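You operate a simulated robot arm through the tools that you are given. There is no shell and no other tool.

Carry out the task below with a simulated two-armed robot. There is one attempt and no reset: what you move stays moved.

TASK
Gauge the purple-banded vial, then push the teal cap on it.
Fine: stand it in the height gauge, arm over, yellow plunger down till it shows OK, arm clear; it stays in the gauge. Set down upright: purple-band large vial. Where these are worked on the way, their far stop is far enough and under half their travel is too little: gauge arm.

Only the result counts: the job must be done as asked and must still hold three seconds after the hand-in. Knocking over, shifting, dropping, spilling or breaking anything else fails it. A push-on lid holds only when it is set on centred and level and pressed home; a screw cap is set on level and turned clockwise until tight.

THE ROBOT
Two 7-joint arms with two-finger parallel grippers on one trunk, on a base that moves. Base frame: it is fixed to the floor where the robot stands at the start and does not move with it; the origin is under the middle of the robot, x ahead of it, y to its left, z up. Units: mm, degrees, N and s.
The left shoulder is at the start at [50, 209, 1196], the right one opposite. With the tool pointing down near the work surface each hand reaches from about 260 to 920 mm from the robot's upright axis, wherever it stands, measured 20 degrees to its own side. Places, roughly: blue-band large vial [-3000, 1750, 1000]; gauge arm [-2700, 2200, 1000]; green-band large vial [-3000, 1750, 1000]; orange-band large vial (4x4x8 cm) [-2300, 3000, 900]; purple-band large vial (4x4x8 cm) [-2700, 2300, 900]; red-band large vial (4x4x8 cm) [-2400, 2800, 900]; teal cap, yellow cap [-2750, 2000, 1000]; well of the height gauge [-2600, 2100, 900]; yellow-band large vial (4x4x8 cm) [-2700, 2300, 900]. Payload 4.4 kg a hand.
The tool frame of a hand sits at the grasp point between the pads (the TCP): z along the fingers, y along the line on which they close. The tips reach 23 mm beyond it. The gripper opens to 94 mm. The fingers are 38 mm wide and 10 mm thick; the gripper's body (54 by 96 mm) begins 39 mm behind the TCP.
Orientation is that of the tool frame in the base frame, as a unit quaternion [x, y, z, w]. With the fingers straight down and closing along the base's y, the tool's x points along the base's -x, its y along +y and its z along -z.

THE INTERFACE
- The arms move only by the tool nudge_tool. It takes "left_moves", "right_moves" or both (then of equal length, played together; a hand with none holds still); each is a list of rows, each a list of 7 numbers: the shift along the tool's x, y, z in units of 20 mm (1.0 is 20 mm), then the turn, a rotation vector about the tool's x, y, z in units of 8 degrees (1.0 is 8 degrees), then the closure, from 0 (fully open) to 1 (shut). In form: [[x, y, z, ax, ay, az, claw], ...]. A call has 1 to 20 rows; each row shifts and turns the commanded pose from where the row before left it, along the tool's axes as they then stand. A call with a number of a shift or a turn outside -1 to 1 is refused whole. Each row takes 0.2 s and may step no farther than 50 mm and 8.6 degrees from the row before; otherwise, or with a gripper value out of range, the whole call is refused. A pose out of reach is approached as far as the arm can. The call stops where the force on the tool passes 40 N (or 10 N more than at its start, if that is more) or the arm is blocked; 0.2 s more then pass. Each finger travels about 108 mm/s and halts on what it meets, pressing with about 29 N; the grip force reading is that of the motor and also rises with nothing between the fingers. The clock runs only during rows and for 0.2 s after the last one: add rows that do not move to give the fingers time. It gives the time, the measured TCP pose, the force on the tool (base axes), the opening and the grip force at its end, in the units of the frame above (readings bear some noise), with the torque about the TCP (base axes, N m) and any sound that the robot's microphone picked up.
- Cameras (640 x 400 px; columns grow to the right, rows downward): "scene" is now at [144, -2.4, 1384.9]; the picture's right is [-0.09, -1.00, 0.00], its down [-0.54, 0.05, -0.84] and it looks along [0.83, -0.08, -0.55] (base axes); focal length 252 px, centre (320, 200). "left" rides on the left gripper at [86, -16, -74] in its tool frame; the picture's right is [0.18, 0.98, 0.00], its down [-0.58, 0.11, -0.81] and it looks along [-0.79, 0.15, 0.59] (tool axes); focal length 243 px, centre (320, 200). "right" rides on the right gripper at [86, 16, -74] in its tool frame; the picture's right is [-0.18, 0.98, 0.00], its down [-0.58, -0.11, -0.81] and it looks along [-0.79, -0.15, 0.59] (tool axes); focal length 243 px, centre (320, 200). There is no depth. A picture from a camera that has moved, and an enlarged one, comes with that camera's place and axes in the base frame and with its lens. The place of the scene camera against the robot may be out by one fixed shift of up to 25 mm in any direction.
- camera(camera): a new picture of that camera. The clock stands still meanwhile.
- move_column(by): slides the trunk up (or, below 0, down) by that many mm; the arms and the scene camera ride with it, the base frame stays. It gives what a move gives, with no picture.
- base_move(legs): drives the robot by 1 to 6 legs, each [ahead, left, turn to the left] in mm, mm and degrees, along the robot's own axes; the way and the turn of a leg run together, so that a leg with both is an arc; at most 1500 mm and 180 degrees a leg. The arms and the cameras ride along, it lands a little off, and it stops where it bumps. It gives what a move gives.
- pan_tilt(pan, tilt): turns the head with the scene camera to pan (to the left, within 80 degrees either way) and tilt (down, from -29 to 69), counted from straight ahead of the robot. It gives what a move gives.
- close_up(camera, box): a new picture of the part [left, top, right, bottom] of that camera's present view, enlarged. The clock stands still meanwhile.
- close_job(): hands the job in; it is judged then, once.

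Nothing tells you exact positions but the pictures and the camera data. Unless the task says otherwise, let go and move clear before handing in.

The tools are called after "Emit:" as name(argument=value, ...) on one line, values as JSON. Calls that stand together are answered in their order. nudge_tool: Moves the arms, as the interface text tells. Its arguments: {"type":"object","properties":{"left_moves":{"type":"array"},"right_moves":{"type":"array"}},"required":[]} The other tools are called the same way: move_column (by) moves the trunk up or down; base_move (legs) drives the base; pan_tilt (pan, tilt) turns the head that bears the scene camera; camera (camera) takes a picture; close_up (camera, box) takes an enlarged picture of a part of a camera's view; close_job () hands the job in.

At the start:

```text
clock: 0.0
left_tcp_pos: [612.9, 286.7, 1053.0]
left_tcp_rot: [0.001, 1.0, 0.0, 0.0]
left_force: [0.5, 0.4, 0.1]
left_torque: [-0.03, 0.0, -0.01]
left_opening: 93.7
left_gripper_force: 0.0
right_tcp_pos: [532.5, -255.7, 1134.0]
right_tcp_rot: [0.0, 1.0, 0.0, 0.0]
right_force: [-0.8, -0.3, 0.0]
right_torque: [-0.02, 0.01, 0.01]
right_opening: 94.2
right_gripper_force: 0.1
trunk travel left (down, up): [-275.0, 288.0]
robot x, y, heading: [-1.0, -1.4, -0.0]
head pan, tilt (commanded): [-5.4, 33.1]
```

scene: 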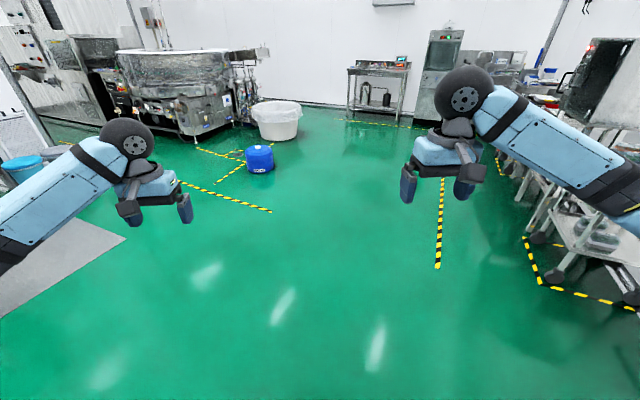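
right: 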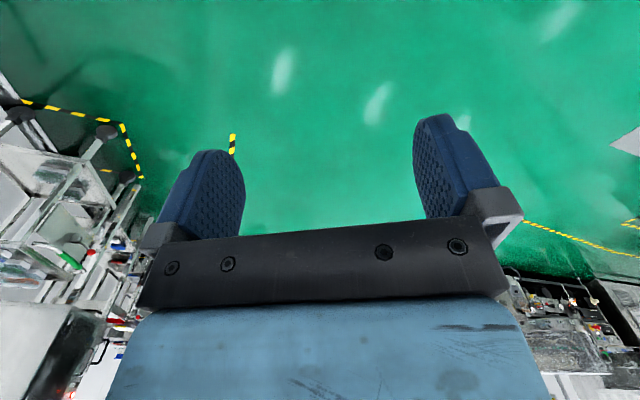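
left: 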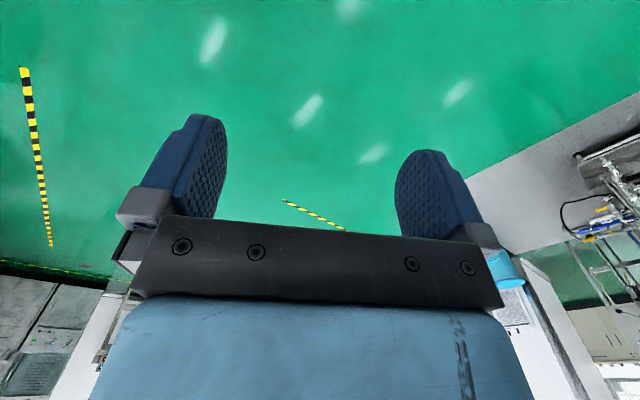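

I see an open floor ahead with the work place behind me to the left, around [-2700, 2200]. I will turn on the spot towards it and look before driving.

Emit:
base_move(legs=[[0, 0, 140]])

Emit:
pan_tilt(pan=0, tilt=20)

Emit:
camera(camera="scene")

```text
clock: 6.2
left_tcp_pos: [-655.8, 169.5, 1053.4]
left_tcp_rot: [0.941, -0.339, 0.001, 0.001]
left_force: [-0.7, -1.2, 0.0]
left_torque: [0.02, -0.02, -0.04]
left_opening: 93.9
left_gripper_force: 0.0
right_tcp_pos: [-247.7, 536.2, 1134.2]
right_tcp_rot: [0.941, -0.338, 0.001, -0.001]
right_force: [0.2, 0.2, 0.1]
right_torque: [0.0, -0.02, 0.01]
right_opening: 93.9
right_gripper_force: 0.0
trunk travel left (down, up): [-275.0, 288.0]
robot x, y, heading: [1.3, -1.5, 140.6]
head pan, tilt (commanded): [-5.4, 33.1]
```

```text
clock: 7.0
left_tcp_pos: [-654.9, 170.4, 1053.4]
left_tcp_rot: [0.941, -0.339, 0.0, 0.0]
left_force: [0.9, 0.8, 0.8]
left_torque: [-0.02, -0.02, -0.03]
left_opening: 94.1
left_gripper_force: 0.0
right_tcp_pos: [-246.8, 536.4, 1135.6]
right_tcp_rot: [0.941, -0.338, 0.0, 0.0]
right_force: [-0.2, 0.2, 0.4]
right_torque: [-0.01, 0.01, -0.03]
right_opening: 94.1
right_gripper_force: 0.1
trunk travel left (down, up): [-275.0, 288.0]
robot x, y, heading: [1.8, -0.5, 140.4]
head pan, tilt (commanded): [0.0, 20.0]
```

```text
taken
camera scene: at [-135.7, 108.2, 1405.8], right [0.64, 0.77, 0.0], down [0.26, -0.22, -0.94], along [-0.72, 0.6, -0.34], focal length 252 px, centre (320, 200)
```

scene: 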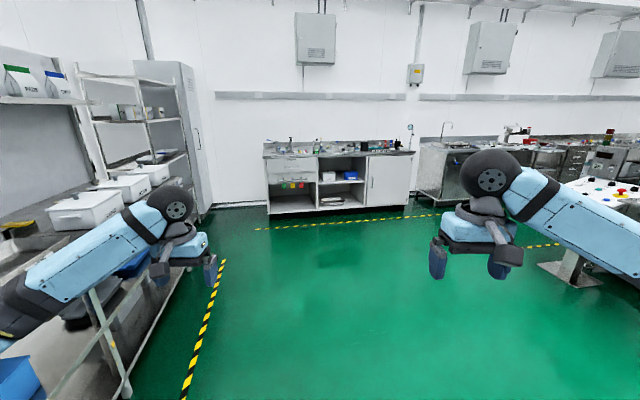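

The bench against the far wall, with small things on top, seems to be the work place. I will enlarge that part of the view.

Emit:
close_up(camera="scene", box=[250, 120, 430, 220])

```text
3.56 times, centred on (340, 170) of scene
camera zoom: at [-135.7, 108.2, 1405.8], right [0.64, 0.77, 0.0], down [0.26, -0.22, -0.94], along [-0.72, 0.6, -0.34], focal length 896 px, centre (249, 307)
```

zoom: 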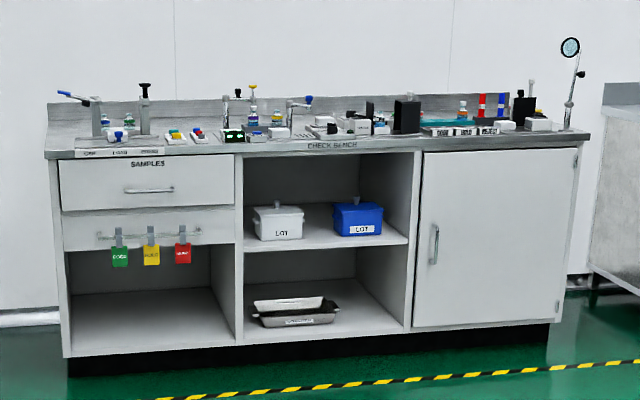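

The check bench runs about from [-2650, 1390] to [-1780, 3030] along its front edge. I drive closer, square to it, stopping well short to look.

Emit:
base_move(legs=[[1000, -105, 0], [950, -105, 10.5]])

Emit:
pan_tilt(pan=0, tilt=25)

Emit:
camera(camera="scene")

```text
clock: 16.8
left_tcp_pos: [-2101.1, 1397.6, 1053.8]
left_tcp_rot: [0.968, -0.25, 0.0, 0.001]
left_force: [0.2, 0.0, -0.3]
left_torque: [0.02, 0.02, 0.0]
left_opening: 94.1
left_gripper_force: 0.0
right_tcp_pos: [-1765.9, 1832.4, 1134.6]
right_tcp_rot: [0.968, -0.251, 0.0, 0.0]
right_force: [1.0, -0.3, -0.7]
right_torque: [0.01, 0.01, 0.02]
right_opening: 94.2
right_gripper_force: 0.0
trunk travel left (down, up): [-275.0, 288.0]
robot x, y, heading: [-1426.4, 1354.4, 151.1]
head pan, tilt (commanded): [0.0, 20.0]
```

```text
clock: 17.4
left_tcp_pos: [-2100.4, 1397.0, 1054.1]
left_tcp_rot: [0.968, -0.251, -0.001, 0.0]
left_force: [0.1, 1.1, -0.8]
left_torque: [0.01, 0.0, 0.04]
left_opening: 93.9
left_gripper_force: 0.0
right_tcp_pos: [-1765.8, 1831.4, 1134.2]
right_tcp_rot: [0.968, -0.251, 0.0, 0.0]
right_force: [0.4, -1.0, -0.7]
right_torque: [0.02, 0.02, 0.01]
right_opening: 93.7
right_gripper_force: 0.0
trunk travel left (down, up): [-275.0, 288.0]
robot x, y, heading: [-1426.5, 1350.2, 151.1]
head pan, tilt (commanded): [0.0, 25.0]
```

```text
taken
camera scene: at [-1576.4, 1433.8, 1397.8], right [0.48, 0.87, 0.0], down [0.37, -0.2, -0.91], along [-0.79, 0.44, -0.42], focal length 252 px, centre (320, 200)
```

scene: 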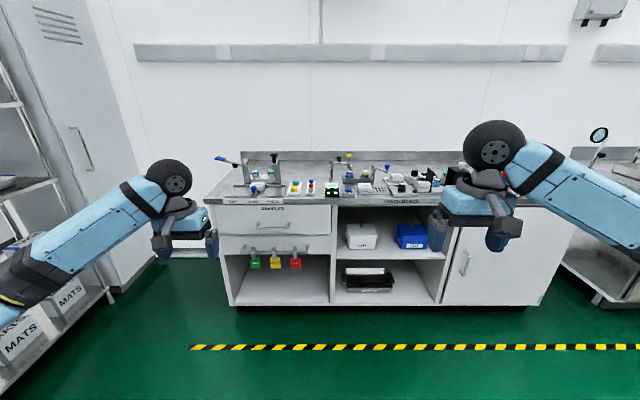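

Emit:
close_up(camera="scene", box=[200, 140, 330, 220])

Emit:
close_up(camera="scene", box=[310, 140, 440, 220])

```text
4.92 times, centred on (265, 180) of scene
camera zoom: at [-1576.4, 1433.8, 1397.8], right [0.48, 0.87, 0.0], down [0.37, -0.2, -0.91], along [-0.79, 0.44, -0.42], focal length 1241 px, centre (591, 298)
```

zoom: 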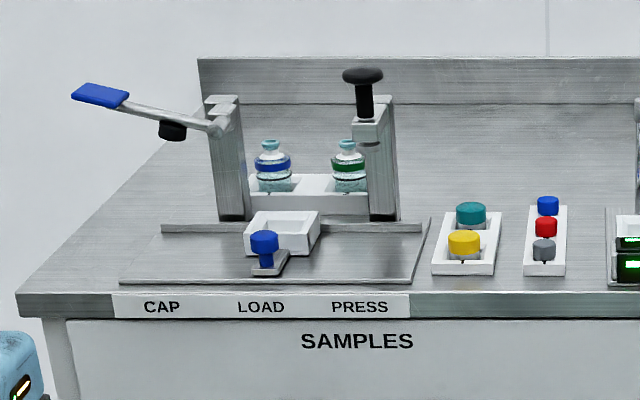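

```text
4.92 times, centred on (375, 180) of scene
camera zoom: at [-1576.4, 1433.8, 1397.8], right [0.48, 0.87, 0.0], down [0.37, -0.2, -0.91], along [-0.79, 0.44, -0.42], focal length 1241 px, centre (49, 298)
```

zoom: 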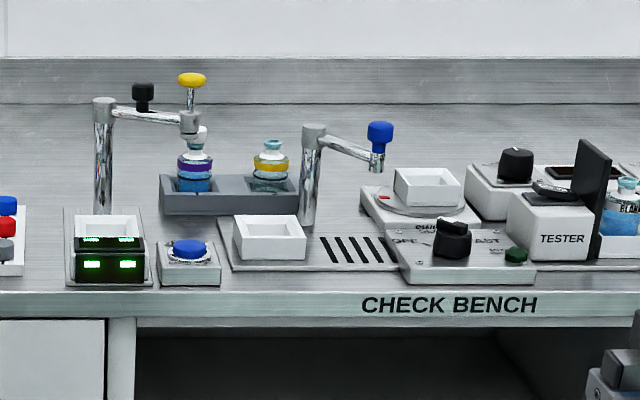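

The gauge (green display, yellow plunger on a swing arm) stands near [-2590, 2070], with the purple-banded vial in a rack behind it near [-2695, 2255] and the teal cap in a white tray near [-2710, 1930]. I raise the trunk so the hands clear everything and drive up to the bench.

Emit:
move_column(by=250)

Emit:
base_move(legs=[[800, -60, 1]])

Emit:
pan_tilt(pan=0, tilt=50)

Emit:
camera(camera="scene")

Emit:
camera(camera="right")

Emit:
camera(camera="left")

```text
clock: 20.0
left_tcp_pos: [-2100.6, 1396.6, 1303.9]
left_tcp_rot: [0.968, -0.251, 0.0, 0.0]
left_force: [0.0, 0.1, -0.5]
left_torque: [-0.02, 0.01, 0.02]
left_opening: 93.5
left_gripper_force: 0.2
right_tcp_pos: [-1766.4, 1831.7, 1384.1]
right_tcp_rot: [0.968, -0.251, 0.0, -0.001]
right_force: [0.4, -0.4, 0.6]
right_torque: [0.01, 0.04, 0.01]
right_opening: 93.9
right_gripper_force: 0.1
trunk travel left (down, up): [-525.0, 38.0]
robot x, y, heading: [-1423.9, 1350.4, 150.8]
head pan, tilt (commanded): [0.0, 25.0]
```

```text
clock: 24.3
left_tcp_pos: [-2775.0, 1816.5, 1304.1]
left_tcp_rot: [0.971, -0.24, 0.0, 0.0]
left_force: [0.6, 0.0, 0.0]
left_torque: [-0.03, -0.01, 0.0]
left_opening: 94.1
left_gripper_force: 0.2
right_tcp_pos: [-2448.9, 2257.0, 1385.0]
right_tcp_rot: [0.971, -0.241, 0.0, 0.0]
right_force: [0.5, -0.1, 1.0]
right_torque: [0.03, 0.01, 0.0]
right_opening: 94.0
right_gripper_force: 0.1
trunk travel left (down, up): [-525.0, 38.0]
robot x, y, heading: [-2096.3, 1782.2, 152.3]
head pan, tilt (commanded): [0.0, 25.0]
```

```text
clock: 25.2
left_tcp_pos: [-2775.4, 1816.4, 1303.8]
left_tcp_rot: [0.971, -0.241, 0.0, 0.0]
left_force: [-0.3, -0.2, -0.3]
left_torque: [-0.01, 0.02, 0.02]
left_opening: 94.0
left_gripper_force: 0.1
right_tcp_pos: [-2450.3, 2257.5, 1385.5]
right_tcp_rot: [0.971, -0.241, -0.001, 0.0]
right_force: [-0.4, 0.1, 0.0]
right_torque: [0.02, 0.02, 0.03]
right_opening: 94.1
right_gripper_force: 0.1
trunk travel left (down, up): [-525.0, 38.0]
robot x, y, heading: [-2095.8, 1785.9, 152.0]
head pan, tilt (commanded): [0.0, 50.0]
```

```text
taken
camera scene: at [-2238.5, 1857.0, 1610.4], right [0.47, 0.88, 0.0], down [0.68, -0.36, -0.64], along [-0.57, 0.3, -0.77], focal length 252 px, centre (320, 200)
```

scene: 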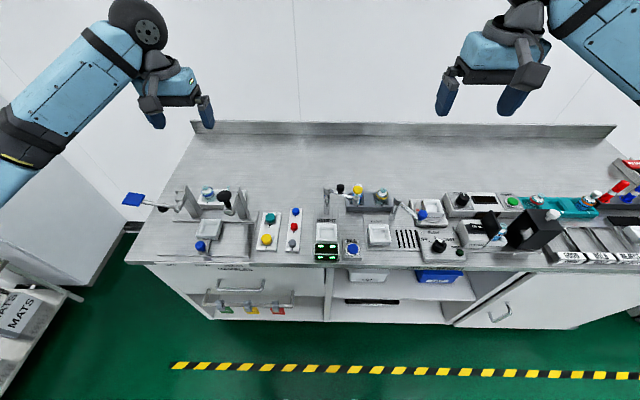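

```text
taken
camera right: at [-2380.6, 2203.7, 1458.6], right [-0.62, -0.78, 0.0], down [-0.46, 0.37, 0.81], along [-0.63, 0.5, -0.59], focal length 243 px, centre (320, 200)
```

right: 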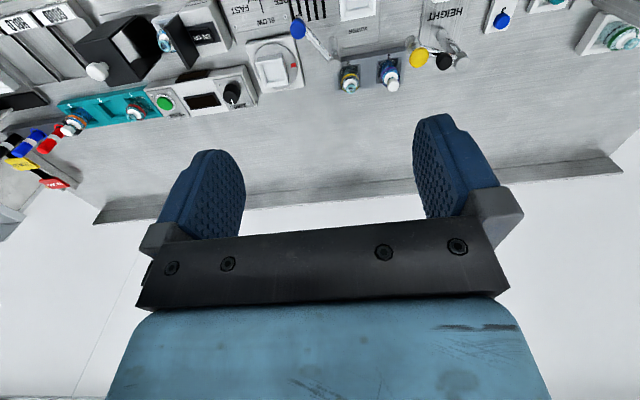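

```text
taken
camera left: at [-2691.9, 1791.6, 1379.0], right [-0.3, -0.96, 0.0], down [-0.56, 0.18, 0.81], along [-0.77, 0.24, -0.59], focal length 243 px, centre (320, 200)
```

left: 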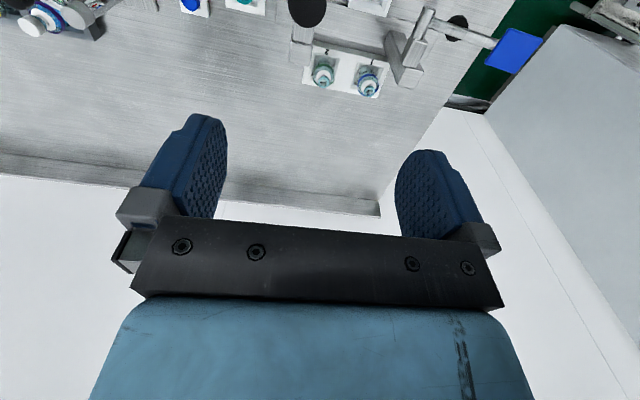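

The bench is now before me: the height gauge with its display, the blue-buttoned box beside it, and the vial rack behind. I enlarge the gauge area.

Emit:
close_up(camera="scene", box=[240, 170, 400, 270])

Emit:
close_up(camera="right", box=[320, 0, 640, 110])

```text
4.00 times, centred on (320, 220) of scene
camera zoom: at [-2238.5, 1857.0, 1610.4], right [0.47, 0.88, 0.0], down [0.68, -0.36, -0.64], along [-0.57, 0.3, -0.77], focal length 1008 px, centre (320, 120)
```

zoom: 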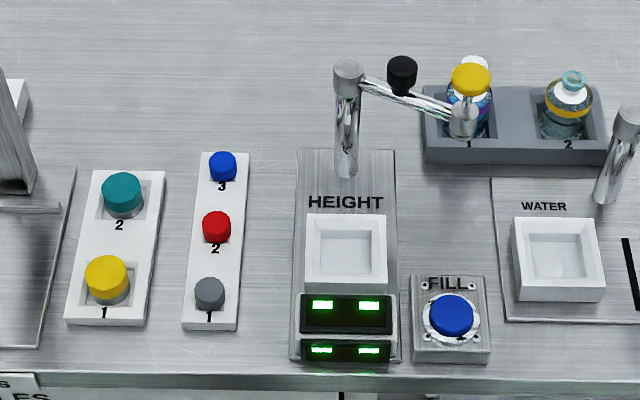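

```text
2.00 times, centred on (480, 55) of right
camera zoom: at [-2380.6, 2203.7, 1458.6], right [-0.62, -0.78, 0.0], down [-0.46, 0.37, 0.81], along [-0.63, 0.5, -0.59], focal length 485 px, centre (0, 490)
```

zoom: 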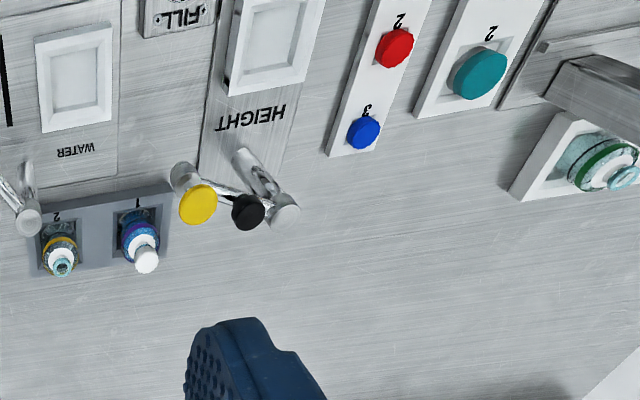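

The vial stands in slot 1 of the grey rack, just behind the tip of the gauge arm. It seems to have something white on it, so I need close looks. I pull both hands back before lowering the trunk.

Emit:
nudge_tool(left_moves=[[1, 0, 0, 0, 0, 0, 0], [1, 0, 0, 0, 0, 0, 0], [1, 0, 0, 0, 0, 0, 0], [1, 0, 0, 0, 0, 0, 0], [1, 0, 0, 0, 0, 0, 0], [1, 0, 0, 0, 0, 0, 0], [1, 0, 0, 0, 0, 0, 0], [1, 0, 0, 0, 0, 0, 0], [1, 0, 0, 0, 0, 0, 0], [1, 0, 0, 0, 0, 0, 0], [1, 0, 0, 0, 0, 0, 0], [1, 0, 0, 0, 0, 0, 0]], right_moves=[[1, 0, 0, 0, 0, 0, 0], [1, 0, 0, 0, 0, 0, 0], [1, 0, 0, 0, 0, 0, 0], [1, 0, 0, 0, 0, 0, 0], [1, 0, 0, 0, 0, 0, 0], [1, 0, 0, 0, 0, 0, 0], [1, 0, 0, 0, 0, 0, 0], [1, 0, 0, 0, 0, 0, 0], [1, 0, 0, 0, 0, 0, 0], [1, 0, 0, 0, 0, 0, 0], [1, 0, 0, 0, 0, 0, 0], [1, 0, 0, 0, 0, 0, 0]])

Emit:
move_column(by=-200)

Emit:
camera(camera="right")

Emit:
camera(camera="left")

Emit:
camera(camera="scene")

```text
clock: 27.8
left_tcp_pos: [-2562.8, 1704.0, 1304.6]
left_tcp_rot: [0.971, -0.24, 0.0, 0.0]
left_force: [0.9, 0.3, -0.4]
left_torque: [-0.02, 0.0, 0.02]
left_opening: 93.9
left_gripper_force: 0.0
right_tcp_pos: [-2263.3, 2154.9, 1396.2]
right_tcp_rot: [0.971, -0.24, 0.0, 0.0]
right_force: [0.4, 0.8, -0.1]
right_torque: [0.0, -0.02, 0.0]
right_opening: 93.9
right_gripper_force: 0.0
right hand out of reach, approached as far as the arm can: row 11, 12
trunk travel left (down, up): [-525.0, 38.0]
robot x, y, heading: [-2099.5, 1781.9, 152.3]
head pan, tilt (commanded): [0.0, 50.0]
```

```text
clock: 30.0
left_tcp_pos: [-2562.7, 1703.8, 1103.9]
left_tcp_rot: [0.971, -0.24, 0.0, 0.0]
left_force: [-0.1, 0.9, 0.8]
left_torque: [0.01, -0.01, 0.0]
left_opening: 93.9
left_gripper_force: 0.0
right_tcp_pos: [-2264.4, 2154.7, 1195.3]
right_tcp_rot: [0.971, -0.241, 0.0, 0.001]
right_force: [0.9, -0.7, -0.2]
right_torque: [0.02, 0.02, -0.01]
right_opening: 94.0
right_gripper_force: 0.1
trunk travel left (down, up): [-325.0, 238.0]
robot x, y, heading: [-2099.2, 1784.3, 152.3]
head pan, tilt (commanded): [0.0, 50.0]
```

```text
taken
camera right: at [-2194.2, 2101.1, 1269.6], right [-0.62, -0.78, 0.0], down [-0.46, 0.37, 0.81], along [-0.63, 0.5, -0.59], focal length 243 px, centre (320, 200)
```

right: 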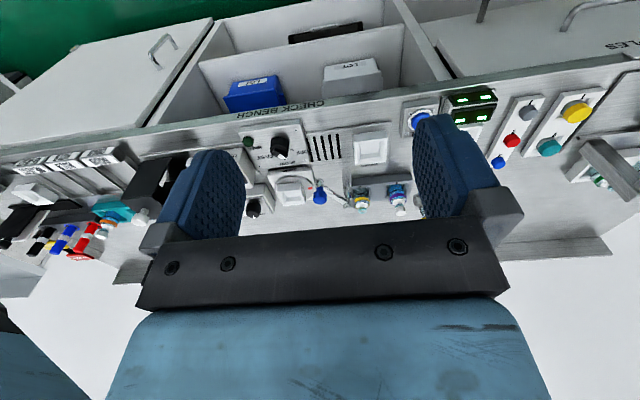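

```text
taken
camera left: at [-2479.2, 1679.8, 1179.0], right [-0.3, -0.96, 0.0], down [-0.56, 0.18, 0.81], along [-0.77, 0.24, -0.59], focal length 243 px, centre (320, 200)
```

left: 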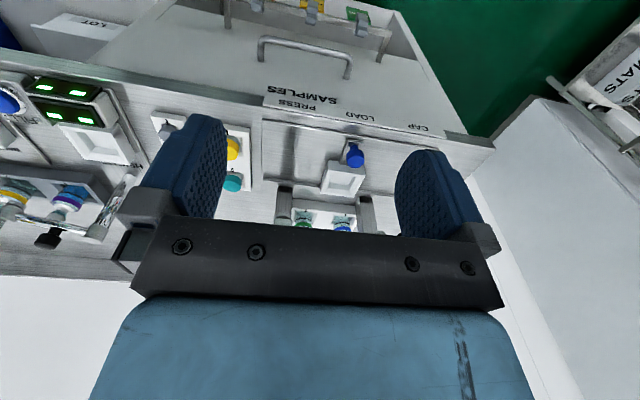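

```text
taken
camera scene: at [-2238.4, 1856.9, 1410.4], right [0.47, 0.88, 0.0], down [0.68, -0.36, -0.64], along [-0.57, 0.3, -0.77], focal length 252 px, centre (320, 200)
```

scene: 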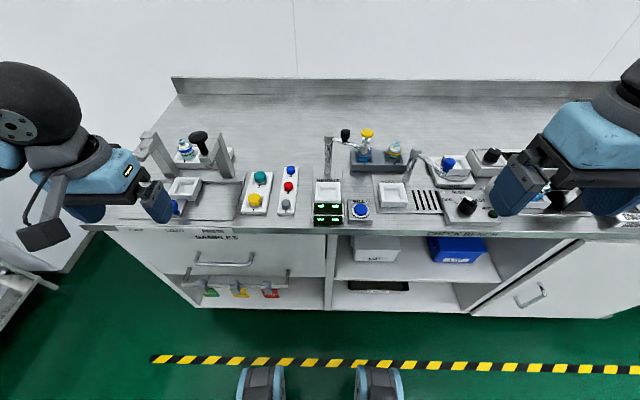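

Now a closer view of the gauge and the rack from the head camera and the left hand.

Emit:
close_up(camera="scene", box=[300, 120, 420, 230])

Emit:
close_up(camera="left", box=[0, 70, 140, 260])

Emit:
close_up(camera="right", box=[300, 80, 440, 230])

```text
3.64 times, centred on (360, 175) of scene
camera zoom: at [-2238.4, 1856.9, 1410.4], right [0.47, 0.88, 0.0], down [0.68, -0.36, -0.64], along [-0.57, 0.3, -0.77], focal length 917 px, centre (174, 291)
```

zoom: 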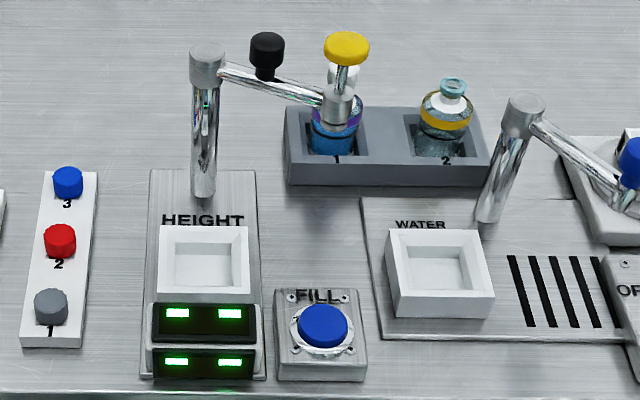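

```text
2.11 times, centred on (70, 165) of left
camera zoom: at [-2479.2, 1679.8, 1179.0], right [-0.3, -0.96, 0.0], down [-0.56, 0.18, 0.81], along [-0.77, 0.24, -0.59], focal length 511 px, centre (846, 274)
```

zoom: 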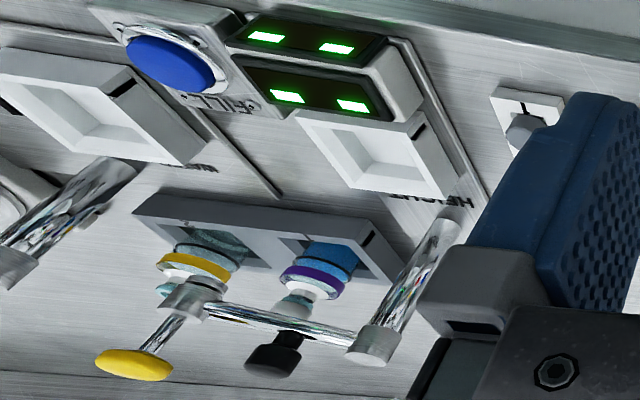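

```text
2.67 times, centred on (370, 155) of right
camera zoom: at [-2194.2, 2101.1, 1269.6], right [-0.62, -0.78, 0.0], down [-0.46, 0.37, 0.81], along [-0.63, 0.5, -0.59], focal length 647 px, centre (187, 320)
```

zoom: 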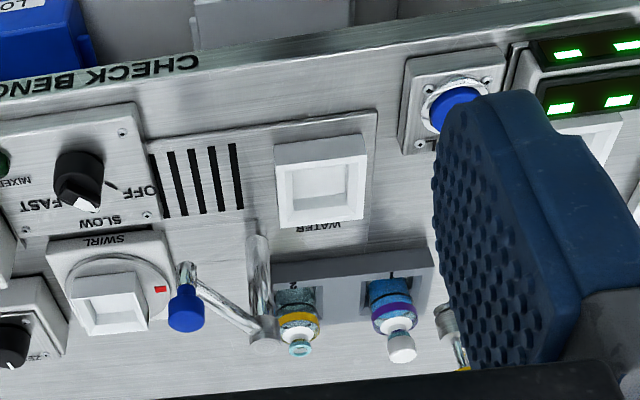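

The purple vial shows blue liquid and something white at its top. I bring the right hand to a place in front of the rack to look at it closely.

Emit:
nudge_tool(right_moves=[[-0.9, 0.95, 0.45, 0, 0, 0, 0], [-0.9, 0.95, 0.45, 0, 0, 0, 0], [-0.9, 0.95, 0.45, 0, 0, 0, 0], [-0.9, 0.95, 0.45, 0, 0, 0, 0], [-0.9, 0.95, 0.45, 0, 0, 0, 0], [-0.9, 0.95, 0.45, 0, 0, 0, 0], [-0.9, 0.95, 0.45, 0, 0, 0, 0], [-0.9, 0.95, 0.45, 0, 0, 0, 0], [-0.9, 0.95, 0.45, 0, 0, 0, 0]])

Emit:
camera(camera="right")

Emit:
camera(camera="scene")

```text
clock: 32.0
left_tcp_pos: [-2564.3, 1705.3, 1103.7]
left_tcp_rot: [0.971, -0.24, 0.0, 0.0]
left_force: [-0.5, 0.5, 0.6]
left_torque: [0.0, 0.02, -0.02]
left_opening: 94.3
left_gripper_force: 0.0
right_tcp_pos: [-2487.1, 2080.2, 1113.8]
right_tcp_rot: [0.971, -0.241, 0.0, 0.001]
right_force: [-0.1, 0.4, 0.4]
right_torque: [0.01, 0.01, 0.01]
right_opening: 94.1
right_gripper_force: 0.0
trunk travel left (down, up): [-325.0, 238.0]
robot x, y, heading: [-2100.0, 1785.1, 152.0]
head pan, tilt (commanded): [0.0, 50.0]
```

```text
taken
camera right: at [-2417.6, 2025.4, 1188.3], right [-0.62, -0.78, 0.0], down [-0.46, 0.37, 0.81], along [-0.63, 0.5, -0.59], focal length 243 px, centre (320, 200)
```

right: 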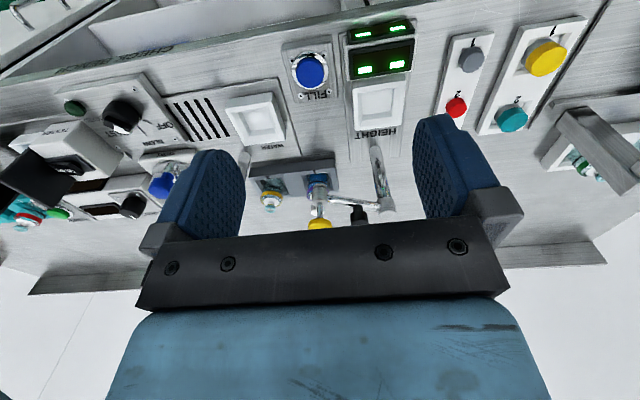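

```text
taken
camera scene: at [-2239.4, 1856.6, 1410.2], right [0.47, 0.88, 0.0], down [0.68, -0.36, -0.64], along [-0.57, 0.3, -0.77], focal length 252 px, centre (320, 200)
```

scene: 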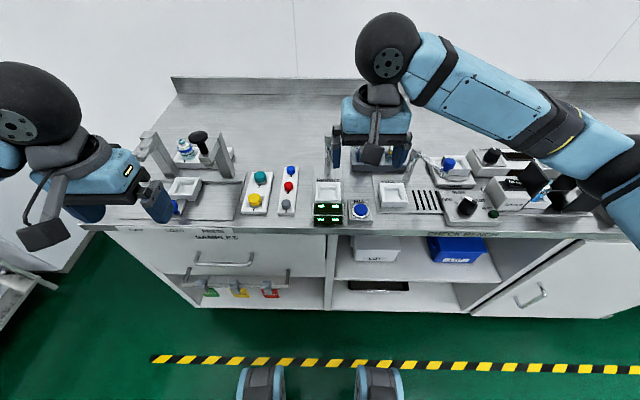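

Emit:
close_up(camera="right", box=[240, 20, 420, 235])

Emit:
close_up(camera="right", box=[290, 160, 410, 235])

```text
1.86 times, centred on (330, 128) of right
camera zoom: at [-2417.6, 2025.4, 1188.3], right [-0.62, -0.78, 0.0], down [-0.46, 0.37, 0.81], along [-0.63, 0.5, -0.59], focal length 451 px, centre (301, 335)
```

zoom: 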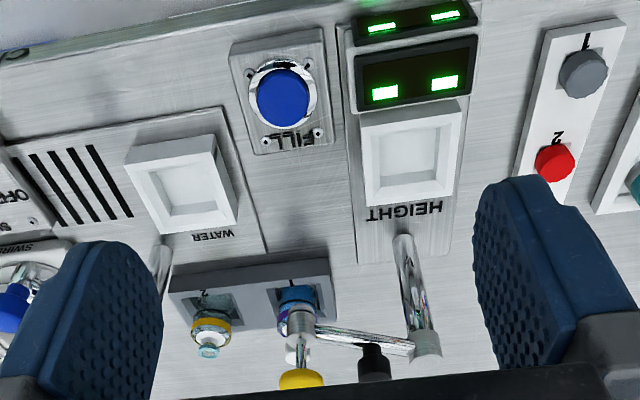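

```text
5.33 times, centred on (350, 198) of right
camera zoom: at [-2417.6, 2025.4, 1188.3], right [-0.62, -0.78, 0.0], down [-0.46, 0.37, 0.81], along [-0.63, 0.5, -0.59], focal length 1294 px, centre (160, 213)
```

zoom: 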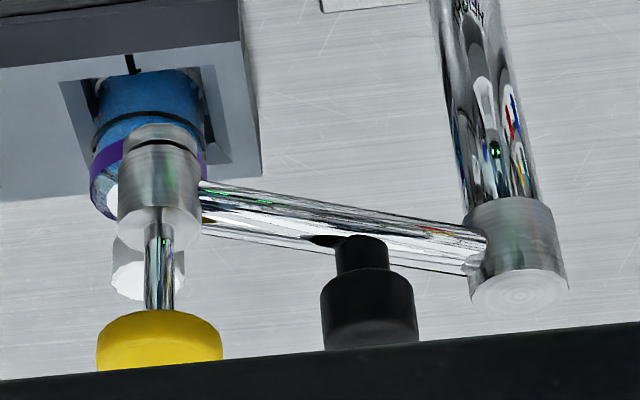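

Triangulating gives (robot frame, forward/right): purple vial about F 742, R 133, top z ≈ 945; gauge post F 695, R 22; plunger F 654, R 112, z ≈ 1030; well F 594, R 17. I move the right hand sideways to see the top of the purple vial unhidden.

Emit:
nudge_tool(right_moves=[[0, -1, 0, 0, 0, 0, 0], [0, -1, 0, 0, 0, 0, 0], [0, -1, 0, 0, 0, 0, 0], [0, -1, 0, 0, 0, 0, 0], [0, -1, 0, 0, 0, 0, 0], [0, -1, 0, 0, 0, 0, 0], [0, -1, 0, 0, 0, 0, 0]])

Emit:
close_up(camera="right", box=[300, 120, 440, 235])

Emit:
close_up(camera="right", box=[340, 160, 420, 225])

```text
clock: 33.6
left_tcp_pos: [-2562.5, 1706.1, 1103.0]
left_tcp_rot: [0.971, -0.24, 0.0, 0.0]
left_force: [0.3, -0.1, -0.8]
left_torque: [-0.05, -0.01, -0.01]
left_opening: 94.2
left_gripper_force: 0.1
right_tcp_pos: [-2421.0, 2203.1, 1115.9]
right_tcp_rot: [0.97, -0.241, 0.0, 0.002]
right_force: [0.3, -0.2, -0.2]
right_torque: [0.01, 0.01, -0.02]
right_opening: 94.1
right_gripper_force: 0.0
trunk travel left (down, up): [-325.0, 238.0]
robot x, y, heading: [-2097.7, 1783.0, 152.3]
head pan, tilt (commanded): [0.0, 50.0]
```

```text
3.48 times, centred on (370, 178) of right
camera zoom: at [-2351.8, 2149.6, 1189.5], right [-0.62, -0.78, 0.0], down [-0.46, 0.37, 0.81], along [-0.63, 0.5, -0.59], focal length 844 px, centre (146, 278)
```

zoom: 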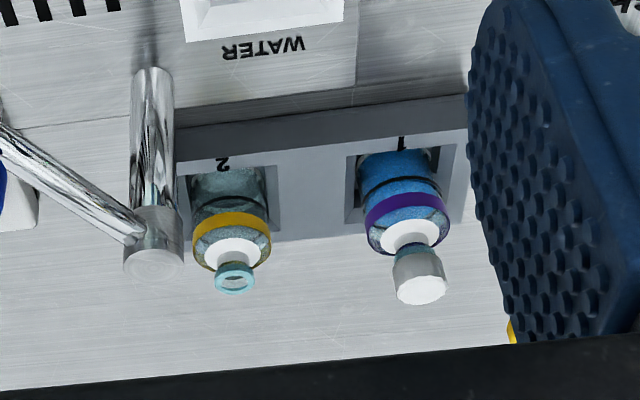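

```text
6.15 times, centred on (380, 192) of right
camera zoom: at [-2351.8, 2149.6, 1189.5], right [-0.62, -0.78, 0.0], down [-0.46, 0.37, 0.81], along [-0.63, 0.5, -0.59], focal length 1493 px, centre (-49, 246)
```

zoom: 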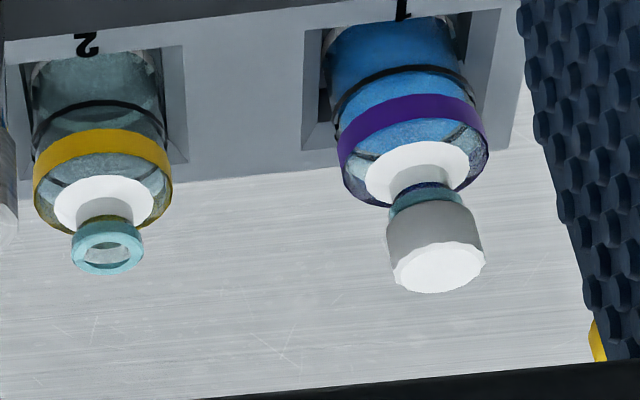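

The purple vial carries a white stopper on its neck, which the other vials do not; the teal cap cannot go on until it is off. I turn the right hand 90° about the vertical so its camera will not foul the gauge plunger when it comes down on the stopper.

Emit:
nudge_tool(right_moves=[[0, 0, 0, 0, 0, -1, 0], [0, 0, 0, 0, 0, -1, 0], [0, 0, 0, 0, 0, -1, 0], [0, 0, 0, 0, 0, -1, 0], [0, 0, 0, 0, 0, -1, 0], [0, 0, 0, 0, 0, -1, 0], [0, 0, 0, 0, 0, -1, 0], [0, 0, 0, 0, 0, -1, 0], [0, 0, 0, 0, 0, -1, 0], [0, 0, 0, 0, 0, -1, 0], [0, 0, 0, 0, 0, -1, 0], [0, 0, 0, 0, 0, -0.25, 0]])

Emit:
camera(camera="scene")

```text
clock: 36.2
left_tcp_pos: [-2563.0, 1705.6, 1103.9]
left_tcp_rot: [0.971, -0.24, 0.001, -0.001]
left_force: [0.3, -0.3, -0.6]
left_torque: [0.0, -0.01, 0.05]
left_opening: 93.8
left_gripper_force: 0.0
right_tcp_pos: [-2421.8, 2204.1, 1113.2]
right_tcp_rot: [0.856, 0.517, 0.0, 0.0]
right_force: [0.0, -0.2, 0.3]
right_torque: [-0.01, 0.0, 0.01]
right_opening: 94.1
right_gripper_force: 0.1
trunk travel left (down, up): [-325.0, 238.0]
robot x, y, heading: [-2098.6, 1782.8, 152.5]
head pan, tilt (commanded): [0.0, 50.0]
```

```text
taken
camera scene: at [-2238.5, 1857.0, 1410.3], right [0.47, 0.88, 0.0], down [0.68, -0.36, -0.64], along [-0.57, 0.3, -0.77], focal length 252 px, centre (320, 200)
```

scene: 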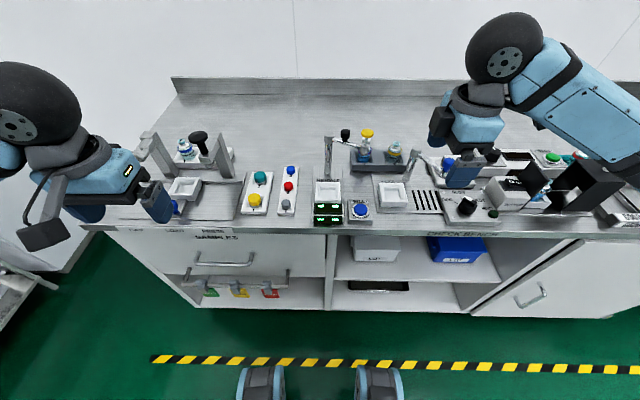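

The turn worked. Now I move the hand over the purple vial, well above everything, and look down with its camera.

Emit:
nudge_tool(right_moves=[[-0.304, -0.943, 0, 0, 0, 0, 0], [-0.304, -0.943, 0, 0, 0, 0, 0], [-0.304, -0.943, 0, 0, 0, 0, 0], [-0.304, -0.943, 0, 0, 0, 0, 0], [-0.304, -0.943, 0, 0, 0, 0, 0], [-0.304, -0.943, 0, 0, 0, 0, 0], [-0.304, -0.943, 0, 0, 0, 0, 0], [-0.304, -0.943, 0, 0, 0, 0, 0], [-0.304, -0.943, 0, 0, 0, 0, 0], [-0.304, -0.943, 0, 0, 0, 0, 0], [-0.304, -0.943, 0, 0, 0, 0, 0], [-0.304, -0.943, 0, 0, 0, 0, 0], [-0.304, -0.943, 0, 0, 0, 0, 0], [-0.304, -0.943, 0, 0, 0, 0, 0]])

Emit:
camera(camera="right")

Emit:
close_up(camera="scene", box=[280, 60, 480, 230])

```text
clock: 39.2
left_tcp_pos: [-2562.3, 1704.1, 1101.7]
left_tcp_rot: [0.97, -0.241, 0.0, 0.0]
left_force: [-0.4, 0.4, -0.4]
left_torque: [0.01, 0.0, -0.01]
left_opening: 94.1
left_gripper_force: 0.0
right_tcp_pos: [-2696.3, 2252.2, 1114.0]
right_tcp_rot: [0.857, 0.515, 0.0, 0.001]
right_force: [0.3, -0.2, 0.6]
right_torque: [0.0, -0.02, 0.03]
right_opening: 94.1
right_gripper_force: 0.1
trunk travel left (down, up): [-325.0, 238.0]
robot x, y, heading: [-2097.3, 1782.0, 152.0]
head pan, tilt (commanded): [0.0, 50.0]
```

```text
taken
camera right: at [-2641.0, 2321.4, 1188.2], right [0.78, -0.62, 0.0], down [-0.37, -0.46, 0.81], along [-0.5, -0.63, -0.59], focal length 243 px, centre (320, 200)
```

right: 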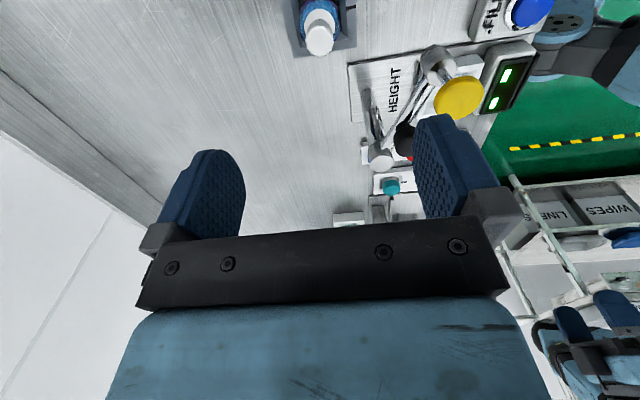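

```text
2.35 times, centred on (380, 145) of scene
camera zoom: at [-2239.1, 1856.6, 1410.2], right [0.47, 0.88, 0.0], down [0.68, -0.36, -0.64], along [-0.57, 0.3, -0.77], focal length 593 px, centre (179, 329)
```

zoom: 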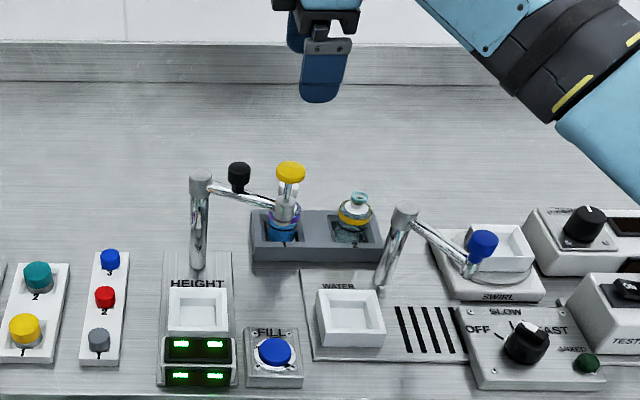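

The stopper sits right where predicted, under the grasp point. I zoom in to refine before descending.

Emit:
close_up(camera="right", box=[270, 0, 370, 62])

```text
6.40 times, centred on (320, 31) of right
camera zoom: at [-2641.0, 2321.4, 1188.2], right [0.78, -0.62, 0.0], down [-0.37, -0.46, 0.81], along [-0.5, -0.63, -0.59], focal length 1553 px, centre (320, 1282)
```

zoom: 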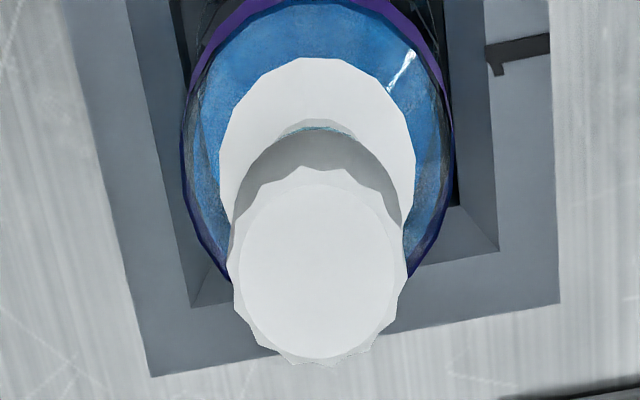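

The stopper is about 24 mm across with a ribbed rim and sits centred under the hand. I part-close the fingers and come down in two steps.

Emit:
nudge_tool(right_moves=[[0, 0, 0, 0, 0, 0, 0.4], [-0.05, 0, 1, 0, 0, 0, 0.4], [-0.05, 0, 1, 0, 0, 0, 0.4], [0, 0, 1, 0, 0, 0, 0.4], [0, 0, 1, 0, 0, 0, 0.4], [0, 0, 1, 0, 0, 0, 0.4]])

Emit:
camera(camera="right")

Emit:
close_up(camera="scene", box=[280, 60, 480, 230])

```text
clock: 40.6
left_tcp_pos: [-2563.8, 1705.6, 1103.0]
left_tcp_rot: [0.971, -0.24, 0.0, 0.0]
left_force: [-0.2, -0.1, -0.2]
left_torque: [-0.01, 0.0, -0.03]
left_opening: 94.0
left_gripper_force: 0.0
right_tcp_pos: [-2694.7, 2250.2, 1013.7]
right_tcp_rot: [0.857, 0.515, 0.0, 0.0]
right_force: [-0.6, -0.2, 0.6]
right_torque: [0.0, 0.01, -0.03]
right_opening: 56.4
right_gripper_force: 0.1
trunk travel left (down, up): [-325.0, 238.0]
robot x, y, heading: [-2095.6, 1783.6, 152.3]
head pan, tilt (commanded): [0.0, 50.0]
```

```text
taken
camera right: at [-2641.0, 2320.1, 1088.1], right [0.78, -0.62, 0.0], down [-0.37, -0.46, 0.81], along [-0.5, -0.63, -0.59], focal length 243 px, centre (320, 200)
```

right: 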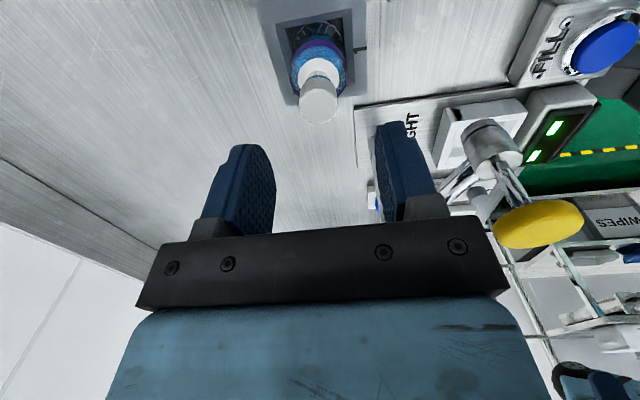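

```text
2.35 times, centred on (380, 145) of scene
camera zoom: at [-2238.7, 1857.2, 1410.3], right [0.47, 0.88, 0.0], down [0.68, -0.36, -0.64], along [-0.57, 0.3, -0.77], focal length 593 px, centre (179, 329)
```

zoom: 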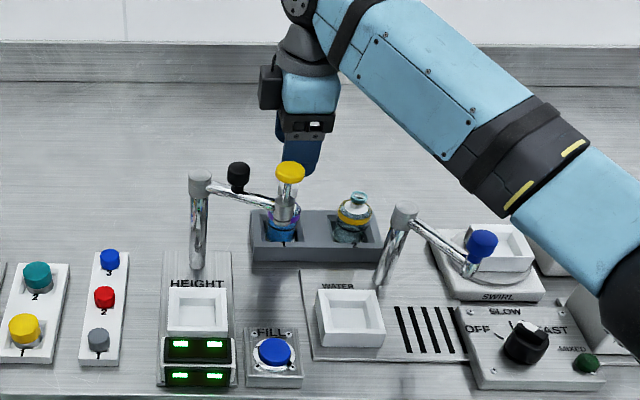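

The stopper stays centred between the fingers. Before going lower I check the right arm's elbow and forearm against the things on the bench.

Emit:
pan_tilt(pan=-25, tilt=45)

Emit:
camera(camera="scene")

Emit:
close_up(camera="right", box=[270, 50, 370, 160])

```text
clock: 41.5
left_tcp_pos: [-2562.0, 1704.3, 1104.2]
left_tcp_rot: [0.971, -0.241, 0.0, -0.001]
left_force: [-0.4, -0.2, 0.0]
left_torque: [0.01, -0.02, -0.01]
left_opening: 94.1
left_gripper_force: 0.0
right_tcp_pos: [-2694.7, 2250.0, 1014.9]
right_tcp_rot: [0.857, 0.516, 0.0, 0.0]
right_force: [0.4, -0.7, 0.2]
right_torque: [-0.01, 0.04, 0.04]
right_opening: 56.3
right_gripper_force: 0.1
trunk travel left (down, up): [-325.0, 238.0]
robot x, y, heading: [-2098.1, 1784.7, 152.2]
head pan, tilt (commanded): [-25.0, 45.0]
```

```text
taken
camera scene: at [-2219.6, 1885.8, 1417.2], right [0.8, 0.6, 0.0], down [0.43, -0.56, -0.71], along [-0.43, 0.56, -0.71], focal length 252 px, centre (320, 200)
```

scene: 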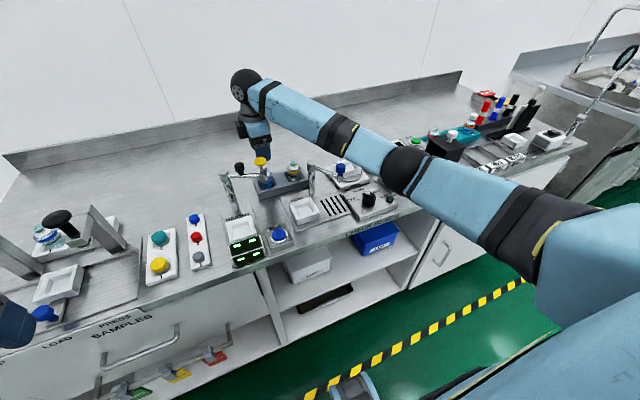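

```text
3.64 times, centred on (320, 105) of right
camera zoom: at [-2641.0, 2319.9, 1088.5], right [0.78, -0.62, 0.0], down [-0.37, -0.46, 0.81], along [-0.5, -0.63, -0.59], focal length 882 px, centre (320, 546)
```

zoom: 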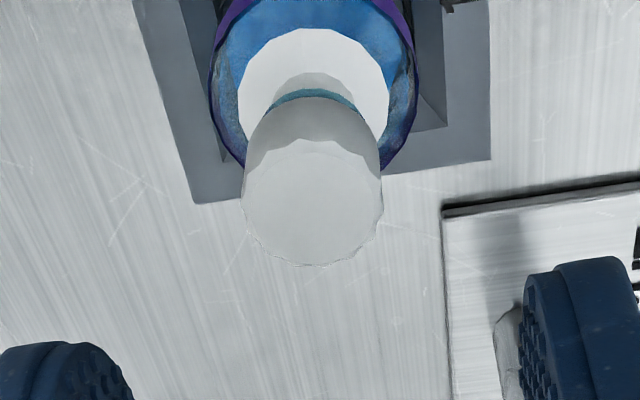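

Forearm and elbow pass well above the bench items. I go down to stopper height (fingertips kept above the vial's shoulder) and close on the stopper.

Emit:
nudge_tool(right_moves=[[0, -0.06, 1, 0, 0, 0, 0.4], [0, 0, 1, 0, 0, 0, 0.4], [0, 0, 1, 0, 0, 0, 0.4], [0, 0, 0.2, 0, 0, 0, 0.4], [0, 0, 0, 0, 0, 0, 0.4]])

Emit:
camera(camera="right")

```text
clock: 42.7
left_tcp_pos: [-2561.7, 1704.3, 1103.5]
left_tcp_rot: [0.971, -0.24, 0.0, 0.0]
left_force: [0.1, -0.5, -0.2]
left_torque: [0.0, -0.02, 0.0]
left_opening: 94.0
left_gripper_force: 0.1
right_tcp_pos: [-2696.6, 2251.7, 950.8]
right_tcp_rot: [0.857, 0.515, 0.0, 0.0]
right_force: [-0.3, -0.1, 0.7]
right_torque: [-0.02, 0.01, 0.02]
right_opening: 56.4
right_gripper_force: 0.1
trunk travel left (down, up): [-325.0, 238.0]
robot x, y, heading: [-2098.1, 1782.0, 152.5]
head pan, tilt (commanded): [-25.0, 45.0]
```

```text
taken
camera right: at [-2642.2, 2320.6, 1024.4], right [0.78, -0.62, 0.0], down [-0.37, -0.46, 0.81], along [-0.5, -0.63, -0.59], focal length 243 px, centre (320, 200)
```

right: 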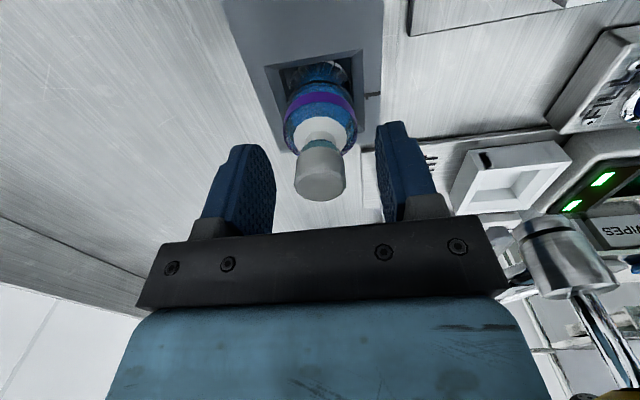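

The stopper is between the pads at grasp height. I close on it and then ease it up by a few millimetres to see how it comes.

Emit:
nudge_tool(right_moves=[[0, 0, 0, 0, 0, 0, 0.55], [0, 0, 0, 0, 0, 0, 0.7], [0, 0, 0, 0, 0, 0, 0.85], [0, 0, 0, 0, 0, 0, 1], [0, 0, 0, 0, 0, 0, 1]])

Emit:
camera(camera="right")

```text
clock: 43.9
left_tcp_pos: [-2562.1, 1704.9, 1104.8]
left_tcp_rot: [0.971, -0.24, 0.001, -0.001]
left_force: [-0.4, -0.4, 0.5]
left_torque: [-0.04, 0.0, 0.04]
left_opening: 94.0
left_gripper_force: 0.0
right_tcp_pos: [-2698.6, 2250.5, 951.5]
right_tcp_rot: [0.857, 0.516, 0.0, 0.0]
right_force: [0.5, 0.1, -0.1]
right_torque: [0.01, 0.01, 0.01]
right_opening: 21.9
right_gripper_force: 29.3
trunk travel left (down, up): [-325.0, 238.0]
robot x, y, heading: [-2100.2, 1780.1, 152.2]
head pan, tilt (commanded): [-25.0, 45.0]
```

```text
taken
camera right: at [-2642.2, 2320.5, 1024.7], right [0.78, -0.62, 0.0], down [-0.37, -0.46, 0.81], along [-0.5, -0.63, -0.59], focal length 243 px, centre (320, 200)
```

right: 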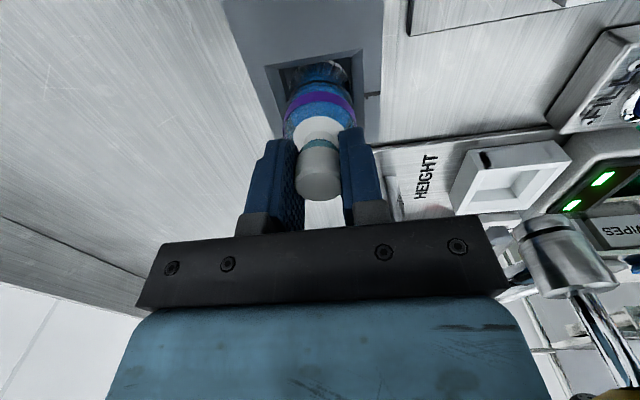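

The stopper is gripped (22 mm). I lift slowly by 6 mm and look.

Emit:
nudge_tool(right_moves=[[0, 0, -0.1, 0, 0, 0, 1], [0, 0, -0.1, 0, 0, 0, 1], [0, 0, -0.1, 0, 0, 0, 1]])

Emit:
close_up(camera="right", box=[240, 40, 400, 220])

```text
clock: 44.7
left_tcp_pos: [-2563.0, 1704.5, 1104.1]
left_tcp_rot: [0.971, -0.241, 0.0, 0.001]
left_force: [0.0, 0.1, -0.1]
left_torque: [-0.02, 0.0, 0.02]
left_opening: 93.8
left_gripper_force: 0.1
right_tcp_pos: [-2698.5, 2251.5, 957.1]
right_tcp_rot: [0.857, 0.516, 0.0, 0.0]
right_force: [0.0, 0.5, -0.4]
right_torque: [0.02, 0.03, 0.01]
right_opening: 21.8
right_gripper_force: 29.6
trunk travel left (down, up): [-325.0, 238.0]
robot x, y, heading: [-2098.9, 1785.9, 152.1]
head pan, tilt (commanded): [-25.0, 45.0]
```

```text
2.22 times, centred on (320, 130) of right
camera zoom: at [-2642.0, 2320.2, 1030.4], right [0.78, -0.62, 0.0], down [-0.37, -0.46, 0.81], along [-0.5, -0.63, -0.59], focal length 539 px, centre (320, 356)
```

zoom: 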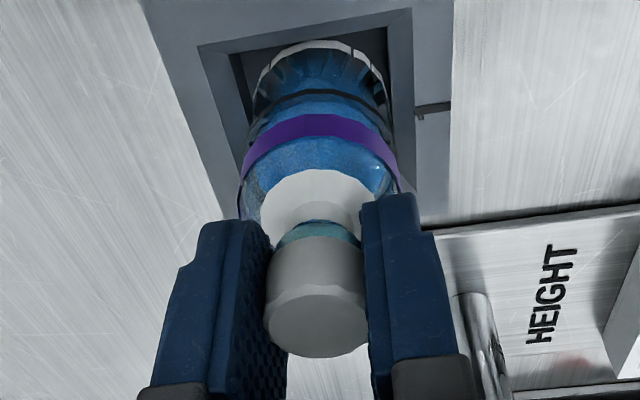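

The vial seems to come up together with the stopper. I lift a little more, still within the slot's depth, to be sure.

Emit:
nudge_tool(right_moves=[[0, 0, -0.25, 0, 0, 0, 1], [0, 0, -0.25, 0, 0, 0, 1], [0, 0, -0.25, 0, 0, 0, 1]])

Emit:
close_up(camera="right", box=[240, 40, 400, 220])

Emit:
close_up(camera="scene", box=[200, 120, 340, 220])

```text
clock: 45.5
left_tcp_pos: [-2563.4, 1705.6, 1103.9]
left_tcp_rot: [0.971, -0.24, 0.0, 0.0]
left_force: [0.4, 0.2, 0.1]
left_torque: [0.02, -0.02, -0.01]
left_opening: 94.1
left_gripper_force: 0.0
right_tcp_pos: [-2696.3, 2252.1, 972.2]
right_tcp_rot: [0.856, 0.516, -0.001, 0.0]
right_force: [-0.4, 0.6, -1.3]
right_torque: [-0.01, 0.01, 0.0]
right_opening: 20.9
right_gripper_force: 28.7
trunk travel left (down, up): [-325.0, 238.0]
robot x, y, heading: [-2102.2, 1785.2, 152.2]
head pan, tilt (commanded): [-25.0, 45.0]
```

```text
2.22 times, centred on (320, 130) of right
camera zoom: at [-2642.0, 2320.3, 1045.3], right [0.78, -0.62, 0.0], down [-0.37, -0.46, 0.81], along [-0.5, -0.63, -0.59], focal length 539 px, centre (320, 356)
```

zoom: 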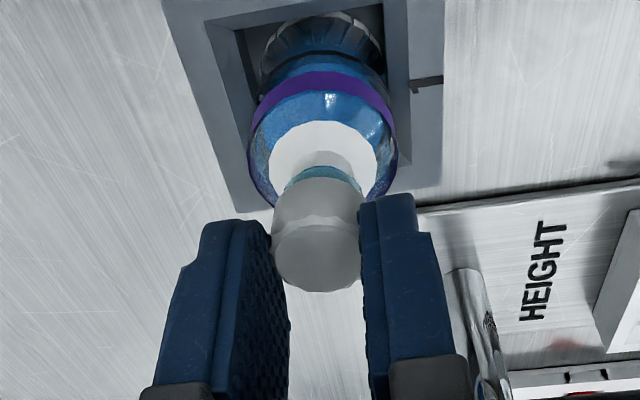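

```text
4.00 times, centred on (270, 170) of scene
camera zoom: at [-2219.5, 1885.8, 1417.2], right [0.8, 0.6, 0.0], down [0.43, -0.56, -0.71], along [-0.43, 0.56, -0.71], focal length 1008 px, centre (520, 320)
```

zoom: 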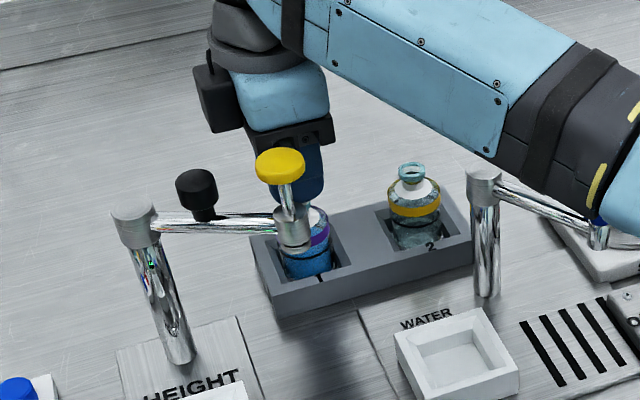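

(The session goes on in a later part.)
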